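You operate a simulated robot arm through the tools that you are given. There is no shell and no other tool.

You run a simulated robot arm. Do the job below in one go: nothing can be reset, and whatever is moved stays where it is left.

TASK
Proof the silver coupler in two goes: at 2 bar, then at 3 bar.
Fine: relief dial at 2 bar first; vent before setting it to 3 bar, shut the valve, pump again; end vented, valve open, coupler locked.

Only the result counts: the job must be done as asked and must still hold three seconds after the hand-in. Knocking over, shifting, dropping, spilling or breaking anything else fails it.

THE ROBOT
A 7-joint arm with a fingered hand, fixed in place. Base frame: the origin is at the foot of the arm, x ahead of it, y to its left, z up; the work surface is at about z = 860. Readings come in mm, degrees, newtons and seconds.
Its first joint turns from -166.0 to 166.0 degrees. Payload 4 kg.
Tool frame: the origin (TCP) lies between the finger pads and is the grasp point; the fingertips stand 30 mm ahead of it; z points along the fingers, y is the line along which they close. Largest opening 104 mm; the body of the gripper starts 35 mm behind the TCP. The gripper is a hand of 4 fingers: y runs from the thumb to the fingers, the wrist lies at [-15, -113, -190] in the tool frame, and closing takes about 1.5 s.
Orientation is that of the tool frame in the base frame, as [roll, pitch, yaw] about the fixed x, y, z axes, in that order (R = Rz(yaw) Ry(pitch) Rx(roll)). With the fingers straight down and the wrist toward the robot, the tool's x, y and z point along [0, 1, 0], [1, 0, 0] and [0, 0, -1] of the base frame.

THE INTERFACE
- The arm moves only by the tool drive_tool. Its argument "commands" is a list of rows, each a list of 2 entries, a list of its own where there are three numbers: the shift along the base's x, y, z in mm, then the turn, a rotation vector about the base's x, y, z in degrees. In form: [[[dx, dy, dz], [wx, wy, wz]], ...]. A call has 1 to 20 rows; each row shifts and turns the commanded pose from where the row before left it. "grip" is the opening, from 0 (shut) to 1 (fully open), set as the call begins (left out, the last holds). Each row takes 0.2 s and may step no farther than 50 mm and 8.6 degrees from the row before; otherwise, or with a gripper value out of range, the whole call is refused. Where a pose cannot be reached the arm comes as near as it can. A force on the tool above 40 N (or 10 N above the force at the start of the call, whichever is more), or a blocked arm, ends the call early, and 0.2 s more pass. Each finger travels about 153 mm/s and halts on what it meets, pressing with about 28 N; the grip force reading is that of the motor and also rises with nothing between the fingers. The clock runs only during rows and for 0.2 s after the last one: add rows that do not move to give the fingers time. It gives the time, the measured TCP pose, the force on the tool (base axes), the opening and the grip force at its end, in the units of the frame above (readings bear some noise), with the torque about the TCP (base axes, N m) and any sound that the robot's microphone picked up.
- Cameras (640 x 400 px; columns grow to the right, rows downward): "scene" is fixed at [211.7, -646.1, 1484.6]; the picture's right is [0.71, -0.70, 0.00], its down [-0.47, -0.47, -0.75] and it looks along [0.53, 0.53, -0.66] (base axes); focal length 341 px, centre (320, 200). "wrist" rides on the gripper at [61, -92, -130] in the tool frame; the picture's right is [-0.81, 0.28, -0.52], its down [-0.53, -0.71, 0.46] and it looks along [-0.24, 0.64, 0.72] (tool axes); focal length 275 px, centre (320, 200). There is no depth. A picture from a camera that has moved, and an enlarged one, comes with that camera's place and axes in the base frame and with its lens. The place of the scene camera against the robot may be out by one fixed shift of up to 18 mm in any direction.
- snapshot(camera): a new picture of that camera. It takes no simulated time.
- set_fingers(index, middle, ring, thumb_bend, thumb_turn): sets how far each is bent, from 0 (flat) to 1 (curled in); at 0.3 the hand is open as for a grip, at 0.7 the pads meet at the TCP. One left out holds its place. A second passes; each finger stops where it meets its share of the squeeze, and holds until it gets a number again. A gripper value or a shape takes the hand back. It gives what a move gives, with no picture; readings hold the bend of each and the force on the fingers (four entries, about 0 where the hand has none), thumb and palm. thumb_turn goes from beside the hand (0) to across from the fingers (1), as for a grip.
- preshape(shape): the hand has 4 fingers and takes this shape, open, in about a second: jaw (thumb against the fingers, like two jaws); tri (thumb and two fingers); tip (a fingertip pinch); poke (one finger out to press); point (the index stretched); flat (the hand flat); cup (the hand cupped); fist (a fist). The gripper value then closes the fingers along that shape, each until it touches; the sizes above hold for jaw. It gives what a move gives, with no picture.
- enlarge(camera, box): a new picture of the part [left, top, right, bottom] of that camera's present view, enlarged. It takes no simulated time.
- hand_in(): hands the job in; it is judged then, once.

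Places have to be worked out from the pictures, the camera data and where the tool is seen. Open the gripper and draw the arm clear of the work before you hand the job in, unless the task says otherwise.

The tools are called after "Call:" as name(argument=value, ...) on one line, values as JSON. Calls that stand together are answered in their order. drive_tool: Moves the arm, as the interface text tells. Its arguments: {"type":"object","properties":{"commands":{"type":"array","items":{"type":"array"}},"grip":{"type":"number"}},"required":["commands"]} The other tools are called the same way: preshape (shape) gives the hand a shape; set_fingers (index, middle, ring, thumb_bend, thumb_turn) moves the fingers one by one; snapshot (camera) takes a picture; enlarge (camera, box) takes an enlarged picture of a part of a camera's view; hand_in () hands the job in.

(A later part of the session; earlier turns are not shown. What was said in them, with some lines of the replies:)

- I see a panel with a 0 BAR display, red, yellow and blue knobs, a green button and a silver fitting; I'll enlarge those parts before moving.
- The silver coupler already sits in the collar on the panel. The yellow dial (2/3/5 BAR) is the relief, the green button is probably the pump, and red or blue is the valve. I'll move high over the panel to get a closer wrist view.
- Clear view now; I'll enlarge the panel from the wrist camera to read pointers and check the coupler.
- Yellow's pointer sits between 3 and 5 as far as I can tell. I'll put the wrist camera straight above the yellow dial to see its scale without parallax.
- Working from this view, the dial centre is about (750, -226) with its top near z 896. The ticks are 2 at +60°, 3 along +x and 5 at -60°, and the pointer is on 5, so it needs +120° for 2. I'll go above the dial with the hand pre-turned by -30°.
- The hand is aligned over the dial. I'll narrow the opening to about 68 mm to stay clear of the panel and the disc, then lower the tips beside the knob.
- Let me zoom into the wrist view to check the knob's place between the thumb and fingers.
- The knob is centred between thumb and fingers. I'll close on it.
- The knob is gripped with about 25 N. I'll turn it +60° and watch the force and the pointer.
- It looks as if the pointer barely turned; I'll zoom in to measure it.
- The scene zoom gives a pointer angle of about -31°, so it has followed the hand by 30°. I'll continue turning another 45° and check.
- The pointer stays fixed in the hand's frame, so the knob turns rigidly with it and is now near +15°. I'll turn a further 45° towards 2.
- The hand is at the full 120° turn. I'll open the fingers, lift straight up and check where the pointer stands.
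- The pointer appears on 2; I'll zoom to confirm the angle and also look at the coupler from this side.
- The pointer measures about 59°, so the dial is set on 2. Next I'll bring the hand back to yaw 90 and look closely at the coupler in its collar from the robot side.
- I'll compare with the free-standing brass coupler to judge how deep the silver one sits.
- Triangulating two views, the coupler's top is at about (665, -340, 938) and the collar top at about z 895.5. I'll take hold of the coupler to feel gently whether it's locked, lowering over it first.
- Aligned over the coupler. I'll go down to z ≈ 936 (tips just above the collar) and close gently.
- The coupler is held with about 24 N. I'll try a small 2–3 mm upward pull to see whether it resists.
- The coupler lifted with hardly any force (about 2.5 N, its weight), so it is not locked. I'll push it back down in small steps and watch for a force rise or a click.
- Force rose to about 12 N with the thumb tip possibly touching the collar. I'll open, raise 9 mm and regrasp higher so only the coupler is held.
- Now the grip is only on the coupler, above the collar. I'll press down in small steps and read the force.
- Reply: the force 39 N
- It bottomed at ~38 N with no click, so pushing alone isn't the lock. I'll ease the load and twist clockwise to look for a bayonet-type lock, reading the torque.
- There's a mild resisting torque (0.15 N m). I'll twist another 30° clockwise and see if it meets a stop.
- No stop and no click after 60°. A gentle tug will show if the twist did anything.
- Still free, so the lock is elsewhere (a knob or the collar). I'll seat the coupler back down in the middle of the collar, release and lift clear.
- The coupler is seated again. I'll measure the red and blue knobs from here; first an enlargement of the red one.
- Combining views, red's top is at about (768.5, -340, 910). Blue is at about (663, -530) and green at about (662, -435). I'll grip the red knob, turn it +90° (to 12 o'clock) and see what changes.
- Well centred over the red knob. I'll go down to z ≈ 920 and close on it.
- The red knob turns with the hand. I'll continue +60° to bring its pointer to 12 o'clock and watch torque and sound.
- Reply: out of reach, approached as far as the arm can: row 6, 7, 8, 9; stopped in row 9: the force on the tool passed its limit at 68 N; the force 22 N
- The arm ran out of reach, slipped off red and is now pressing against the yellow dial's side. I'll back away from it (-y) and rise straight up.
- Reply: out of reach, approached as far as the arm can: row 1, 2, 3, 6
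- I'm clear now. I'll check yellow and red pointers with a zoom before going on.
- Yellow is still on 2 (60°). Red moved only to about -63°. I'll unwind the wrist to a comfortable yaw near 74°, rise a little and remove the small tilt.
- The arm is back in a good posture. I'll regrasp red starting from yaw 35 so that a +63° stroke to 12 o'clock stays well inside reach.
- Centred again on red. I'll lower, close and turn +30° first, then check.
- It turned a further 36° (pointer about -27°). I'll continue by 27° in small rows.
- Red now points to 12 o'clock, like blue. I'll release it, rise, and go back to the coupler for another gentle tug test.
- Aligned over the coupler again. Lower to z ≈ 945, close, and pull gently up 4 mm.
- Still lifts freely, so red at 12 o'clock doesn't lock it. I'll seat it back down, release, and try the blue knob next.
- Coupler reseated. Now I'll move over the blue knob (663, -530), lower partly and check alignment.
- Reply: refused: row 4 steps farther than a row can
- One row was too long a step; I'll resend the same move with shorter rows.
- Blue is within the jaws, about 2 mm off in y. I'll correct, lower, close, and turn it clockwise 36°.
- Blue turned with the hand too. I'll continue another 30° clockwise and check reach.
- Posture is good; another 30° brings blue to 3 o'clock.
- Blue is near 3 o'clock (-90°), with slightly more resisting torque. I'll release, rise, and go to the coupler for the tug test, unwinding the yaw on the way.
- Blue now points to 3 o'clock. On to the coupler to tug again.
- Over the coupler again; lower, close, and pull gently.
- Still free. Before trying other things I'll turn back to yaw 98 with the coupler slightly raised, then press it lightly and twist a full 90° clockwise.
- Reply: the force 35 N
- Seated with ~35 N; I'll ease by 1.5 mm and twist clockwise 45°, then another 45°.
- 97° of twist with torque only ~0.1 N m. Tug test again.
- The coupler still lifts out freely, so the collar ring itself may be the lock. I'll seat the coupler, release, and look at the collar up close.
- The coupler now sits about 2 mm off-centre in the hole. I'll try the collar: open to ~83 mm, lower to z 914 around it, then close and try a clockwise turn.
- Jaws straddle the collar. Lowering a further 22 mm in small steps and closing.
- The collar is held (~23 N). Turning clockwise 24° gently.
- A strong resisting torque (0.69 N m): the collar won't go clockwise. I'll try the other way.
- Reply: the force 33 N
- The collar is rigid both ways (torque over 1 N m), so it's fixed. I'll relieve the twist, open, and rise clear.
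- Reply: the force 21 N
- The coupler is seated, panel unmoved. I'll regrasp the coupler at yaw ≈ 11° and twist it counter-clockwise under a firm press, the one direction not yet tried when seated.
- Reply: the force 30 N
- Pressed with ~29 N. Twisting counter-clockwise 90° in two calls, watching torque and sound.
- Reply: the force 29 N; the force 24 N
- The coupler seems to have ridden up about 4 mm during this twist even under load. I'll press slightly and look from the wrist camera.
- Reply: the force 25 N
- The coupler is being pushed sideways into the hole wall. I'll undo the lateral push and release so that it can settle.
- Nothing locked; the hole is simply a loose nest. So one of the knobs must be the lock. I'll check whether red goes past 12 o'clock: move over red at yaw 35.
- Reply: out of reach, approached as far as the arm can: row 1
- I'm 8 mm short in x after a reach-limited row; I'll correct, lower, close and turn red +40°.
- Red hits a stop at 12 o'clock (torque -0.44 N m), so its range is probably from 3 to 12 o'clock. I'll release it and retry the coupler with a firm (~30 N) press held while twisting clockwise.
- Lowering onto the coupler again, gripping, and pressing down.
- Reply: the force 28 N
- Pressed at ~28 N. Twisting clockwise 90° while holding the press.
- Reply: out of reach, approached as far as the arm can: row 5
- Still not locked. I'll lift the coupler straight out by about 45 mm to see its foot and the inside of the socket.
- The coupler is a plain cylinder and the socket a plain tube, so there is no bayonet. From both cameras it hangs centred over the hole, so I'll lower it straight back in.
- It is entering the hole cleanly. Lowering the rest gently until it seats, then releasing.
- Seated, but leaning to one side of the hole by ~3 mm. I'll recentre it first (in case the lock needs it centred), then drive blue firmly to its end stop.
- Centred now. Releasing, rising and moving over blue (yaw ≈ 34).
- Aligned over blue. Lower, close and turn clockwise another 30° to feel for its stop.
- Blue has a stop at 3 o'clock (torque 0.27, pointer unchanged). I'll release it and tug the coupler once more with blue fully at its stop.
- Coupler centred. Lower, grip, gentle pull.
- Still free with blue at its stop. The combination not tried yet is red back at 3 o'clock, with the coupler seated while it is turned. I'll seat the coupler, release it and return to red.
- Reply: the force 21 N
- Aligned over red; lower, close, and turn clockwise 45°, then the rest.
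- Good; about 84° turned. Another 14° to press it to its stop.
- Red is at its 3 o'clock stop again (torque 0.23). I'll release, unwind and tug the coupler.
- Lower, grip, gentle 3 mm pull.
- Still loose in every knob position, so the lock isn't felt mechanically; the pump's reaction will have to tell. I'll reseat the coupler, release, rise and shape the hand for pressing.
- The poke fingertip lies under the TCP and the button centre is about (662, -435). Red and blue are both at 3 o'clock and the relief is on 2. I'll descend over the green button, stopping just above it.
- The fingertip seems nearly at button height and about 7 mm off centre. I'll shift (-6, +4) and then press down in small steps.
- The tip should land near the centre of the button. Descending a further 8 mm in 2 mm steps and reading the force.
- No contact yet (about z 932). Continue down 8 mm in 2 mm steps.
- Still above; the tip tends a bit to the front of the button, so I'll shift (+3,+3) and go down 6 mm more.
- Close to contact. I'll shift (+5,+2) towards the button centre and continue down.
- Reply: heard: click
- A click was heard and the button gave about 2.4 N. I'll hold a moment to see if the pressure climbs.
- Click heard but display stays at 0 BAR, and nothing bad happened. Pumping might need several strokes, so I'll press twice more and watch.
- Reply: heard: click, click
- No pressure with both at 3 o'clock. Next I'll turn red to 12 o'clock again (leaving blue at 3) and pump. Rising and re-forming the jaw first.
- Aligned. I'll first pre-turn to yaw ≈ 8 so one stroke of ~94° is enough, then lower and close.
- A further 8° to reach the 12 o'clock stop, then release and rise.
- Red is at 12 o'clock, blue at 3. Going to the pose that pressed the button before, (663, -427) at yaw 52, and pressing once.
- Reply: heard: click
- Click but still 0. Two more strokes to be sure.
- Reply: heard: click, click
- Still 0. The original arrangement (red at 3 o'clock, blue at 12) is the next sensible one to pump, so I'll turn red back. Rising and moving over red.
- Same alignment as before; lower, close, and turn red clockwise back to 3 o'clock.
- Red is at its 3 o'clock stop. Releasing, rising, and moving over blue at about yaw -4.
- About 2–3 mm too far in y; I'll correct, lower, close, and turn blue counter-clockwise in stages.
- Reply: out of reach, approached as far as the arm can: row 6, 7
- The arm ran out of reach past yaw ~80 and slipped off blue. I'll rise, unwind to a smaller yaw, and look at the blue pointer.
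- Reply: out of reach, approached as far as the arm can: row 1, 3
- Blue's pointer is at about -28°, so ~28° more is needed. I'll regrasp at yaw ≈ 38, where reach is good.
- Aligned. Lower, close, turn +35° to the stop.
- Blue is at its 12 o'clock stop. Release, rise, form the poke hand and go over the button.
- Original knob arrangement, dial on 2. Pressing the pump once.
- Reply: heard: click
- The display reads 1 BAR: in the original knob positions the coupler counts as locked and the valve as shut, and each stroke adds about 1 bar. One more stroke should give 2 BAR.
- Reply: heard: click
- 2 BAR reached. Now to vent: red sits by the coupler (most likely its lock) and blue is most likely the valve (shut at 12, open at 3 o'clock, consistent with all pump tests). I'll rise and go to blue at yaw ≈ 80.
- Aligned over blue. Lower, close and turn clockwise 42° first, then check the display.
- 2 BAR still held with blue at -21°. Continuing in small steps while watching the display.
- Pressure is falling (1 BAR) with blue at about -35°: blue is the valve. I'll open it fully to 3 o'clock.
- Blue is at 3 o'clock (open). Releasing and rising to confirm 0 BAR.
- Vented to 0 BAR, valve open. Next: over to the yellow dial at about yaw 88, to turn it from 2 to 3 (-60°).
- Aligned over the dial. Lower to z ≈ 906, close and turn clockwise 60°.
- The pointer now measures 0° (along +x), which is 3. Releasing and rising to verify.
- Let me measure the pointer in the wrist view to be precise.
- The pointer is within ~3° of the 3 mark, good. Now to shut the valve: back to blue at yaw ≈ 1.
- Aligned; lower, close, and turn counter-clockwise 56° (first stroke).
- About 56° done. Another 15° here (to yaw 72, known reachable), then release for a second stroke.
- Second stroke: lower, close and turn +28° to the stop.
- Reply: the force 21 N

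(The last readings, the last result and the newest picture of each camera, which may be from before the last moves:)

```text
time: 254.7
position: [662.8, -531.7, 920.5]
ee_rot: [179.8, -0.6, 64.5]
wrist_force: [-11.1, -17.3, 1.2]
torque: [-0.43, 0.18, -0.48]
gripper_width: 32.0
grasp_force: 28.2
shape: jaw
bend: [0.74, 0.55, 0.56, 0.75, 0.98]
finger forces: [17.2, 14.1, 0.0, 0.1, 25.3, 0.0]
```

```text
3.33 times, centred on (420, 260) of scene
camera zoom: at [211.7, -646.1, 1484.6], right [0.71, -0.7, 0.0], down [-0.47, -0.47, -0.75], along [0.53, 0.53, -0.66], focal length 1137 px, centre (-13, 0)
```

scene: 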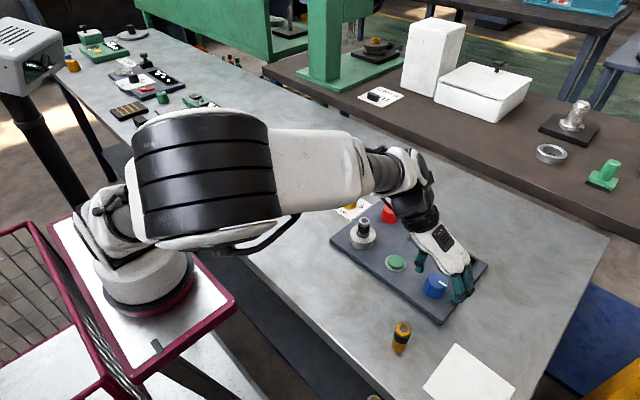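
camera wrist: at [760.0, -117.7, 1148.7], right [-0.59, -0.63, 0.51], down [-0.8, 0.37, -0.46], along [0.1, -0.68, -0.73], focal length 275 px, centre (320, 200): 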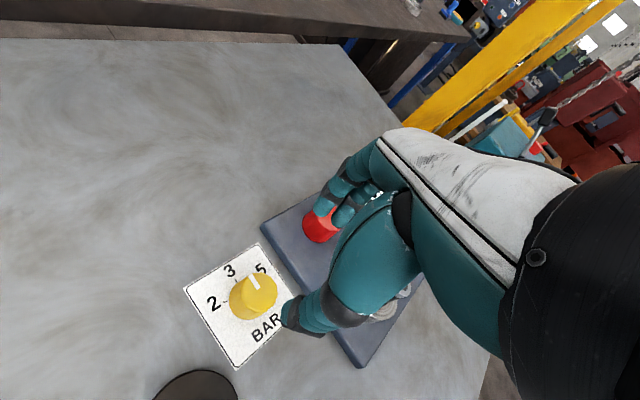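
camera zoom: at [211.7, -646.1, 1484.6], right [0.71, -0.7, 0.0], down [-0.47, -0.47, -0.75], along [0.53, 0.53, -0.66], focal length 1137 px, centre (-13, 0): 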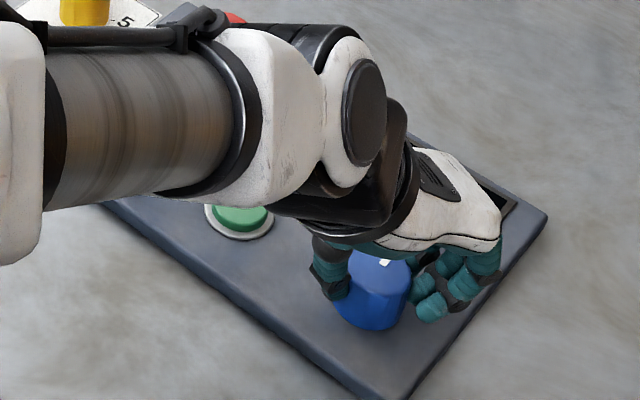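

Blue is at its 12 o'clock stop (valve shut). Release, rise, form the poke hand and go over the button.

Call:
drive_tool(commands=[[[0, 0, 0], [0, 0, 0]], [[0, 0, 0], [0, 0, 0]], [[0, 0, 0], [0, 0, 0]], [[0, 0, 20], [0, 0, 0]], [[0, 0, 35], [0, 0, 0]], [[0, 0, 39], [0, 0, 0]], [[0.2, 34.2, 0], [0, 0, -4.2]], [[0.2, 34.2, 0], [0, 0, -4.2]], [[0.2, 34.2, 0], [0, 0, -4.2]], [[0, 0, 0], [0, 0, 0]]], grip=0.62)

Call:
preshape(shape="poke")

Call:
enlarge(camera="scene", box=[320, 175, 500, 300])

```text
time: 256.9
position: [662.1, -426.9, 1013.4]
ee_rot: [179.9, -0.6, 51.9]
wrist_force: [-0.7, -0.3, -0.6]
torque: [-0.01, 0.01, 0.02]
gripper_width: 63.9
grasp_force: 0.0
shape: jaw
bend: [0.28, 0.4, 0.37, 0.64, 1.0]
finger forces: [0.0, 0.0, 0.0, 0.0, 0.0, 0.0]
```

```text
time: 257.8
position: [662.1, -427.4, 1013.5]
ee_rot: [179.9, -0.5, 52.0]
wrist_force: [-0.2, 0.6, -0.3]
torque: [-0.01, 0.0, 0.01]
gripper_width: 0.2
grasp_force: 0.1
shape: poke
bend: [0.7, 0.7, 0.99, 1.0, 1.0]
finger forces: [0.1, 0.1, 0.0, 0.1, 0.0, 0.0]
```

```text
3.20 times, centred on (410, 238) of scene
camera zoom: at [211.7, -646.1, 1484.6], right [0.71, -0.7, 0.0], down [-0.47, -0.47, -0.75], along [0.53, 0.53, -0.66], focal length 1092 px, centre (32, 80)
```

zoom: 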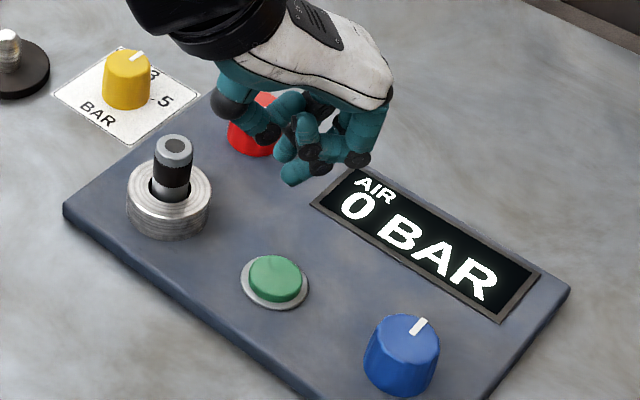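

Dial on 3, valve shut, 0 BAR. First stroke on the pump button.

Call:
drive_tool(commands=[[[1, -0.5, -30], [0, 0, 0]], [[0, 0, -35], [0, 0, 0]], [[0, 0, -25], [0, 0, 0]], [[0, 0, -4], [0, 0, 0]], [[0, 0, -3], [0, 0, 0]], [[0, 0, -3], [0, 0, 0]], [[0, 0, 0], [0, 0, 0]], [[0, 0, 0], [0, 0, 0]]])

Call:
enlarge(camera="wrist", box=[240, 90, 400, 190])

```text
time: 259.6
position: [663.1, -427.7, 914.8]
ee_rot: [179.9, -0.6, 51.9]
wrist_force: [0.1, -0.3, 2.6]
torque: [-0.05, -0.02, 0.01]
gripper_width: 0.1
grasp_force: 0.1
shape: poke
bend: [0.7, 0.7, 0.99, 1.0, 1.0]
finger forces: [0.0, 2.0, 0.1, 0.1, 0.0, 0.1]
heard: click
```

```text
4.00 times, centred on (320, 140) of wrist
camera zoom: at [628.1, -324.0, 1044.7], right [-0.29, -0.81, 0.51], down [-0.89, 0.02, -0.46], along [0.36, -0.58, -0.73], focal length 1101 px, centre (320, 440)
```

zoom: 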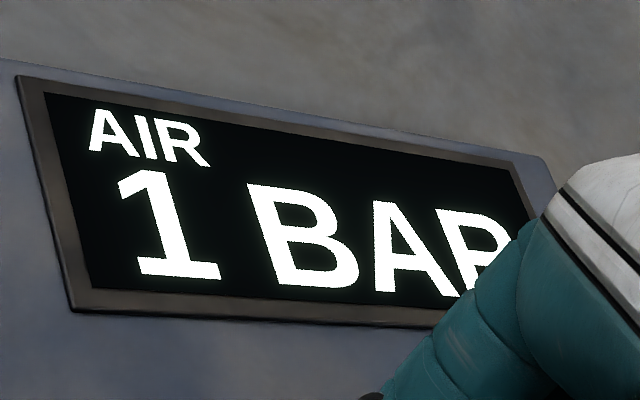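

1 BAR. Second stroke.

Call:
drive_tool(commands=[[[0, 0, 4], [0, 0, 0]], [[0, 0, 4], [0, 0, 0]], [[0, 0, -4], [0, 0, 0]], [[0, 0, -5], [0, 0, 0]], [[0, 0, 0], [0, 0, 0]], [[0, 0, 0], [0, 0, 0]]])

Call:
enlarge(camera="wrist", box=[240, 90, 400, 190])

```text
time: 261.0
position: [664.0, -428.0, 913.7]
ee_rot: [179.9, -0.6, 51.9]
wrist_force: [1.9, -1.2, 3.4]
torque: [-0.08, 0.04, -0.02]
gripper_width: 0.0
grasp_force: 0.1
shape: poke
bend: [0.7, 0.7, 0.99, 1.0, 1.0]
finger forces: [0.1, 3.6, 0.1, 0.0, 0.1, 0.1]
heard: click
```

```text
4.00 times, centred on (320, 140) of wrist
camera zoom: at [628.0, -324.4, 1043.0], right [-0.29, -0.81, 0.51], down [-0.89, 0.02, -0.46], along [0.36, -0.58, -0.73], focal length 1101 px, centre (320, 440)
```

zoom: 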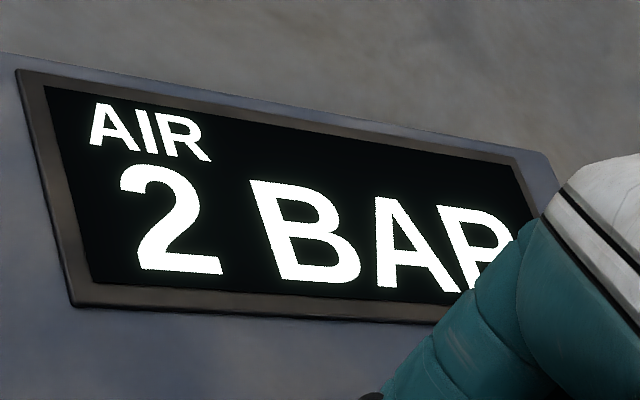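

2 BAR. Third stroke.

Call:
drive_tool(commands=[[[0, 0, 4], [0, 0, 0]], [[0, 0, 5], [0, 0, 0]], [[0, 0, -5], [0, 0, 0]], [[0, 0, -4], [0, 0, 0]], [[0, 0, 0], [0, 0, 0]], [[0, 0, 0], [0, 0, 0]]])

Call:
enlarge(camera="wrist", box=[240, 90, 400, 190])

```text
time: 262.4
position: [664.0, -428.7, 913.9]
ee_rot: [179.9, -0.6, 52.0]
wrist_force: [1.6, 0.1, 4.6]
torque: [-0.06, -0.01, 0.02]
gripper_width: 0.0
grasp_force: 0.0
shape: poke
bend: [0.7, 0.7, 0.99, 1.0, 1.0]
finger forces: [0.1, 4.2, 0.0, 0.0, 0.0, 0.1]
heard: click
```

```text
4.00 times, centred on (320, 140) of wrist
camera zoom: at [628.4, -323.9, 1042.9], right [-0.29, -0.81, 0.51], down [-0.89, 0.02, -0.46], along [0.36, -0.58, -0.73], focal length 1101 px, centre (320, 440)
```

zoom: 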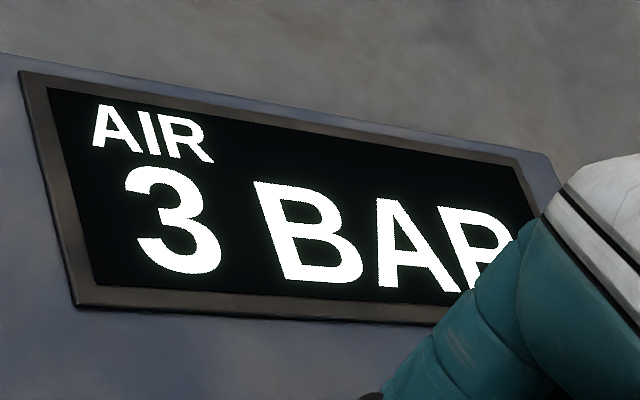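

3 BAR reached. Now vent: rise, jaw shape, back to blue at yaw ≈ 78 and turn it clockwise to 3 o'clock.

Call:
drive_tool(commands=[[[0, 0, 20], [0, 0, 0]], [[0, 0, 40], [0, 0, 0]], [[0, 0, 40], [0, 0, 0]], [[0, 0, 0], [0, 0, 0]]])

Call:
preshape(shape="jaw")

Call:
drive_tool(commands=[[[-0.4, -34.3, 0], [0, 0, 7]], [[-0.4, -34.3, 0], [0, 0, 7]], [[-0.4, -34.3, 0], [0, 0, 7]], [[0, 0, -40], [0, 0, 5]], [[0, 0, -37], [0, 0, 0]], [[0, 0, 0], [0, 0, 0]]], grip=0.62)

Call:
enlarge(camera="wrist", box=[220, 150, 412, 350])

```text
time: 263.4
position: [662.5, -426.0, 1012.4]
ee_rot: [179.9, -0.6, 52.0]
wrist_force: [0.1, -0.4, 0.6]
torque: [0.01, 0.02, 0.02]
gripper_width: 0.1
grasp_force: 0.0
shape: poke
bend: [0.7, 0.7, 0.99, 1.0, 1.0]
finger forces: [0.0, 0.0, 0.1, 0.1, 0.1, 0.0]
```

```text
time: 264.3
position: [662.2, -426.3, 1011.6]
ee_rot: [179.9, -0.6, 52.0]
wrist_force: [0.3, 0.9, -0.3]
torque: [-0.01, 0.02, -0.01]
gripper_width: 104.0
grasp_force: 0.1
shape: jaw
bend: [0.3, 0.3, 0.3, 0.3, 0.98]
finger forces: [0.0, 0.0, 0.0, 0.0, 0.0, 0.0]
```

```text
time: 265.7
position: [659.4, -532.2, 935.6]
ee_rot: [179.9, -0.6, 78.1]
wrist_force: [-0.3, 0.3, -0.1]
torque: [0.0, -0.01, 0.01]
gripper_width: 64.7
grasp_force: 0.0
shape: jaw
bend: [0.28, 0.4, 0.36, 0.63, 1.0]
finger forces: [0.0, 0.1, 0.0, 0.1, 0.0, 0.1]
```

```text
2.00 times, centred on (316, 250) of wrist
camera zoom: at [583.0, -454.0, 1065.6], right [0.1, -0.85, 0.51], down [-0.81, -0.37, -0.46], along [0.58, -0.37, -0.73], focal length 551 px, centre (328, 100)
```

zoom: 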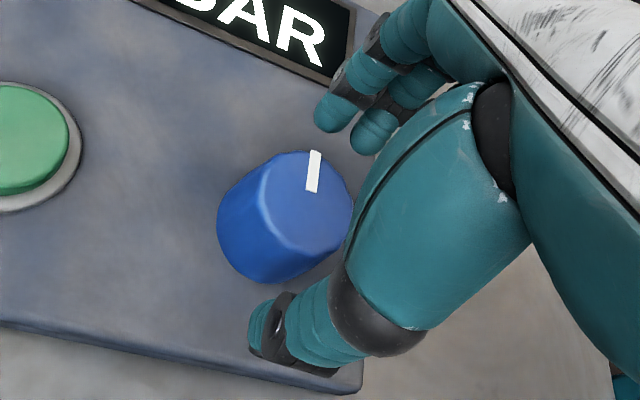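

Slightly short in x; correcting (+2,+1), lowering, closing, then turning clockwise in two stages.

Call:
drive_tool(commands=[[[2, 1, -9], [0, 0, 0]], [[0, 0, -8], [0, 0, 0]], [[0, 0, 0], [0, 0, 0]]])

Call:
drive_tool(commands=[[[0, 0, 0], [0, 0, 0]], [[0, 0, 0], [0, 0, 0]], [[0, 0, 0], [0, 0, 0]], [[0, 0, 0], [0, 0, 0]], [[0, 0, 0], [0, 0, 0]]], grip=0.2)

Call:
drive_tool(commands=[[[0, 0, 0], [0, 0, -7]], [[0, 0, 0], [0, 0, -7]], [[0, 0, 0], [0, 0, -7]], [[0, 0, 0], [0, 0, -7]], [[0, 0, 0], [0, 0, -7]], [[0, 0, 0], [0, 0, -7]], [[0, 0, 0], [0, 0, 0]]])

Call:
drive_tool(commands=[[[0, 0, 0], [0, 0, -7]], [[0, 0, 0], [0, 0, -7]], [[0, 0, 0], [0, 0, -7]], [[0, 0, 0], [0, 0, -7]], [[0, 0, 0], [0, 0, -7]], [[0, 0, 0], [0, 0, -7]], [[0, 0, 0], [0, 0, -7]], [[0, 0, 0], [0, 0, 0]]])

Call:
snapshot(camera="wrist")

```text
time: 266.5
position: [663.4, -531.2, 916.9]
ee_rot: [179.9, -0.7, 78.0]
wrist_force: [-0.3, 0.1, -0.4]
torque: [-0.01, 0.0, 0.01]
gripper_width: 64.8
grasp_force: 0.1
shape: jaw
bend: [0.28, 0.4, 0.36, 0.63, 1.0]
finger forces: [0.0, 0.1, 0.0, 0.0, 0.0, 0.0]
```

```text
time: 267.7
position: [663.0, -529.9, 918.7]
ee_rot: [-180.0, -0.6, 78.0]
wrist_force: [-3.9, 0.8, -1.5]
torque: [-0.03, 0.07, -0.02]
gripper_width: 32.9
grasp_force: 28.0
shape: jaw
bend: [0.74, 0.52, 0.56, 0.74, 1.0]
finger forces: [14.0, 7.3, 0.0, 0.1, 25.5, 0.0]
```

```text
time: 269.3
position: [665.4, -530.9, 919.2]
ee_rot: [179.8, -0.6, 35.9]
wrist_force: [-3.1, 8.8, -6.0]
torque: [0.18, 0.06, -0.01]
gripper_width: 32.1
grasp_force: 27.9
shape: jaw
bend: [0.74, 0.53, 0.56, 0.74, 1.0]
finger forces: [13.6, 6.0, 0.0, 0.0, 28.6, 0.1]
```

```text
time: 271.1
position: [664.6, -528.9, 918.7]
ee_rot: [179.9, -0.6, -13.0]
wrist_force: [5.2, 6.5, -7.1]
torque: [0.15, -0.12, -0.01]
gripper_width: 31.6
grasp_force: 27.8
shape: jaw
bend: [0.74, 0.53, 0.56, 0.74, 1.0]
finger forces: [14.8, 6.3, 0.1, 0.1, 27.3, 0.0]
```

```text
taken
camera wrist: at [744.2, -453.1, 1049.2], right [-0.86, -0.08, 0.51], down [-0.35, 0.81, -0.46], along [-0.38, -0.58, -0.73], focal length 275 px, centre (320, 200)
```

wrist: 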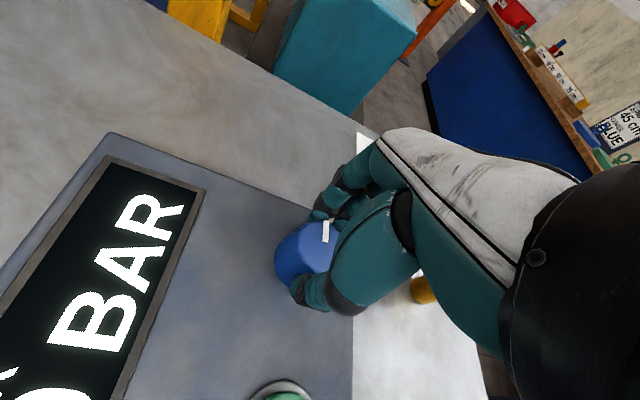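

91° turned. A further 6° to make sure it's at the open stop, then release and rise.

Call:
drive_tool(commands=[[[0, 0, 0], [0, 0, -4]], [[0, 0, 0], [0, 0, -4]], [[0, 0, 0], [0, 0, 0]]])

Call:
drive_tool(commands=[[[0, 0, 0], [0, 0, 0]], [[0, 0, 0], [0, 0, 0]], [[0, 0, 0], [0, 0, 0]], [[0, 0, 20], [0, 0, 0]], [[0, 0, 35], [0, 0, 0]], [[0, 0, 45], [0, 0, 7]], [[0, 0, 0], [0, 0, 7]], [[0, 0, 0], [0, 0, 7]], [[0, 0, 0], [0, 0, 7]], [[0, 0, 0], [0, 0, 7]], [[0, 0, 0], [0, 0, 7]], [[0, 0, 0], [0, 0, 7]], [[0, 0, 0], [0, 0, 0]]], grip=1)

Call:
snapshot(camera="wrist")

Call:
enlarge(camera="scene", box=[320, 175, 500, 300])

```text
time: 271.9
position: [664.7, -529.5, 918.8]
ee_rot: [179.9, -0.5, -21.0]
wrist_force: [11.1, 4.4, -5.0]
torque: [0.08, -0.24, 0.22]
gripper_width: 31.4
grasp_force: 27.8
shape: jaw
bend: [0.74, 0.53, 0.56, 0.74, 1.0]
finger forces: [15.1, 6.0, 0.1, 0.1, 27.3, 0.0]
```

```text
time: 274.7
position: [664.1, -529.9, 1019.2]
ee_rot: [180.0, -0.6, 28.2]
wrist_force: [-0.2, -0.4, 0.3]
torque: [-0.03, -0.01, -0.02]
gripper_width: 103.7
grasp_force: 0.1
shape: jaw
bend: [0.3, 0.3, 0.3, 0.3, 0.98]
finger forces: [0.0, 0.0, 0.0, 0.1, 0.1, 0.1]
```

```text
taken
camera wrist: at [674.0, -419.9, 1149.4], right [-0.59, -0.63, 0.51], down [-0.8, 0.38, -0.46], along [0.1, -0.68, -0.73], focal length 275 px, centre (320, 200)
```

wrist: 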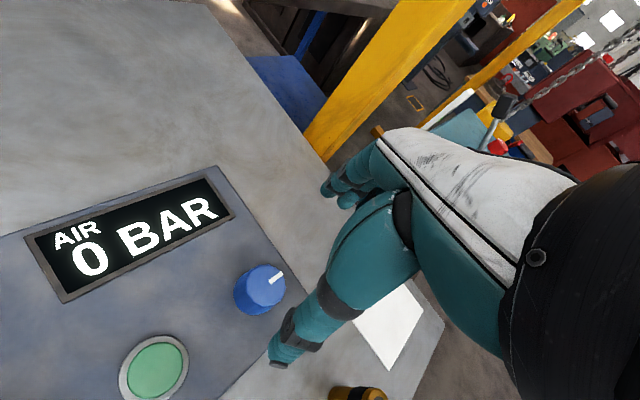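

```text
3.20 times, centred on (410, 238) of scene
camera zoom: at [211.7, -646.1, 1484.6], right [0.71, -0.7, 0.0], down [-0.47, -0.47, -0.75], along [0.53, 0.53, -0.66], focal length 1092 px, centre (32, 80)
```

zoom: 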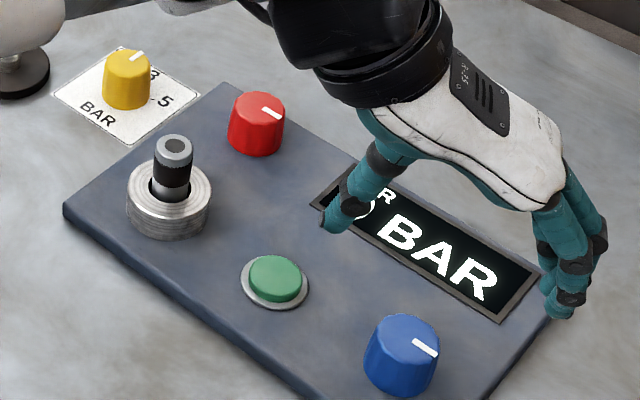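

0 BAR, valve open at 3 o'clock, red unchanged at 3 o'clock (locked), dial at 3, coupler in place. I'll draw the arm up and away, then take a last look.

Call:
drive_tool(commands=[[[0, 0, 45], [0, 0, 5]], [[0, 0, 45], [0, 0, 5]], [[0, 0, 45], [0, 0, 5]], [[-15, 40, 10], [0, 0, 5]], [[-15, 40, 10], [0, 0, 5]], [[-15, 40, 5], [0, 0, 5]], [[-15, 45, 0], [0, 0, 5]], [[-15, 45, 0], [0, 0, 5]], [[-15, 45, 0], [0, 0, 5]], [[0, 0, 0], [0, 0, 0]]])

Call:
snapshot(camera="scene")

Call:
enlarge(camera="scene", box=[320, 175, 500, 300])

```text
time: 276.9
position: [575.3, -275.2, 1178.9]
ee_rot: [179.9, -0.6, 73.0]
wrist_force: [-0.4, -0.2, -0.5]
torque: [0.01, -0.03, 0.0]
gripper_width: 103.9
grasp_force: 0.0
shape: jaw
bend: [0.3, 0.3, 0.3, 0.3, 0.98]
finger forces: [0.1, 0.0, 0.1, 0.0, 0.0, 0.0]
```

```text
taken
```

scene: 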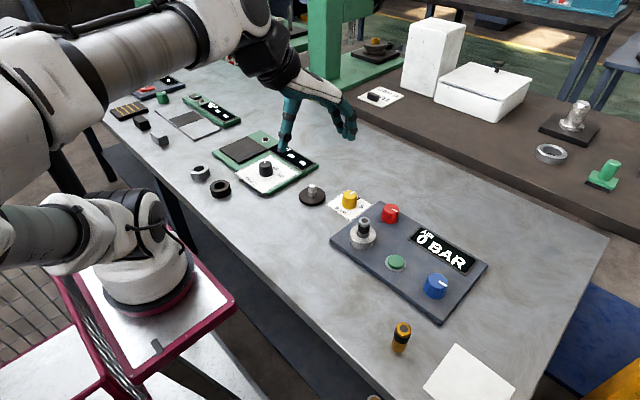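

```text
3.20 times, centred on (410, 238) of scene
camera zoom: at [211.7, -646.1, 1484.6], right [0.71, -0.7, 0.0], down [-0.47, -0.47, -0.75], along [0.53, 0.53, -0.66], focal length 1092 px, centre (32, 80)
```

zoom: 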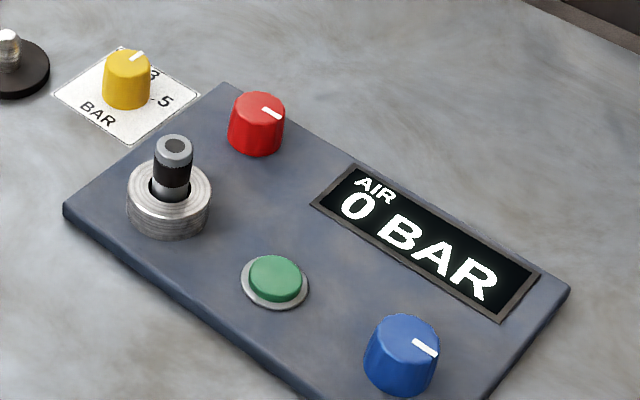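

The final state matches the request: proofed at 2 and then 3 bar, and vented to 0 BAR with the valve open. The coupler is seated with the lock knob where it held pressure, nothing else has moved, and the arm is clear. Handing in.

Call:
hand_in()

```text
The job is handed in.
```

I proofed the silver coupler at 2 bar and then at 3 bar, and handed the job in. The judge's result hasn't come back. I couldn't confirm by feel that the coupler is locked.

- **First go:** I turned the relief dial from 5 to 2 and pumped until the display read 2 BAR. I then vented it to 0 by opening the blue knob, which turned out to be the valve.
- **Second go:** With it vented, I set the dial to 3, shut the valve and pumped to 3 BAR.
- **End state:** The display reads 0 BAR and the valve is open at 3 o'clock. The coupler is seated in its collar, and the arm is clear.

**Lock:** I took the red knob to be the lock and left it at 3 o'clock, where it started, because the coupler held 2 and 3 bar there. I never pumped with the valve shut and red at 12 o'clock, so which of red's positions is "locked" is my inference. The coupler lifted out with almost no force whichever way red and blue were set. It never clicked or resisted a pull.

**Handling along the way:**
- While looking for the lock I lifted the coupler out of its collar once, twisted it both ways, and put it back.
- I turned the red and blue knobs to their stops and back several times, and pressed the pump six times with no pressure building.
- The hand slipped off the red knob once and pushed against the side of the yellow dial, but the dial still read 2 afterwards. It also slipped off the blue knob once, without touching anything else.
- In the final picture, nothing else on the bench looks moved or knocked over.
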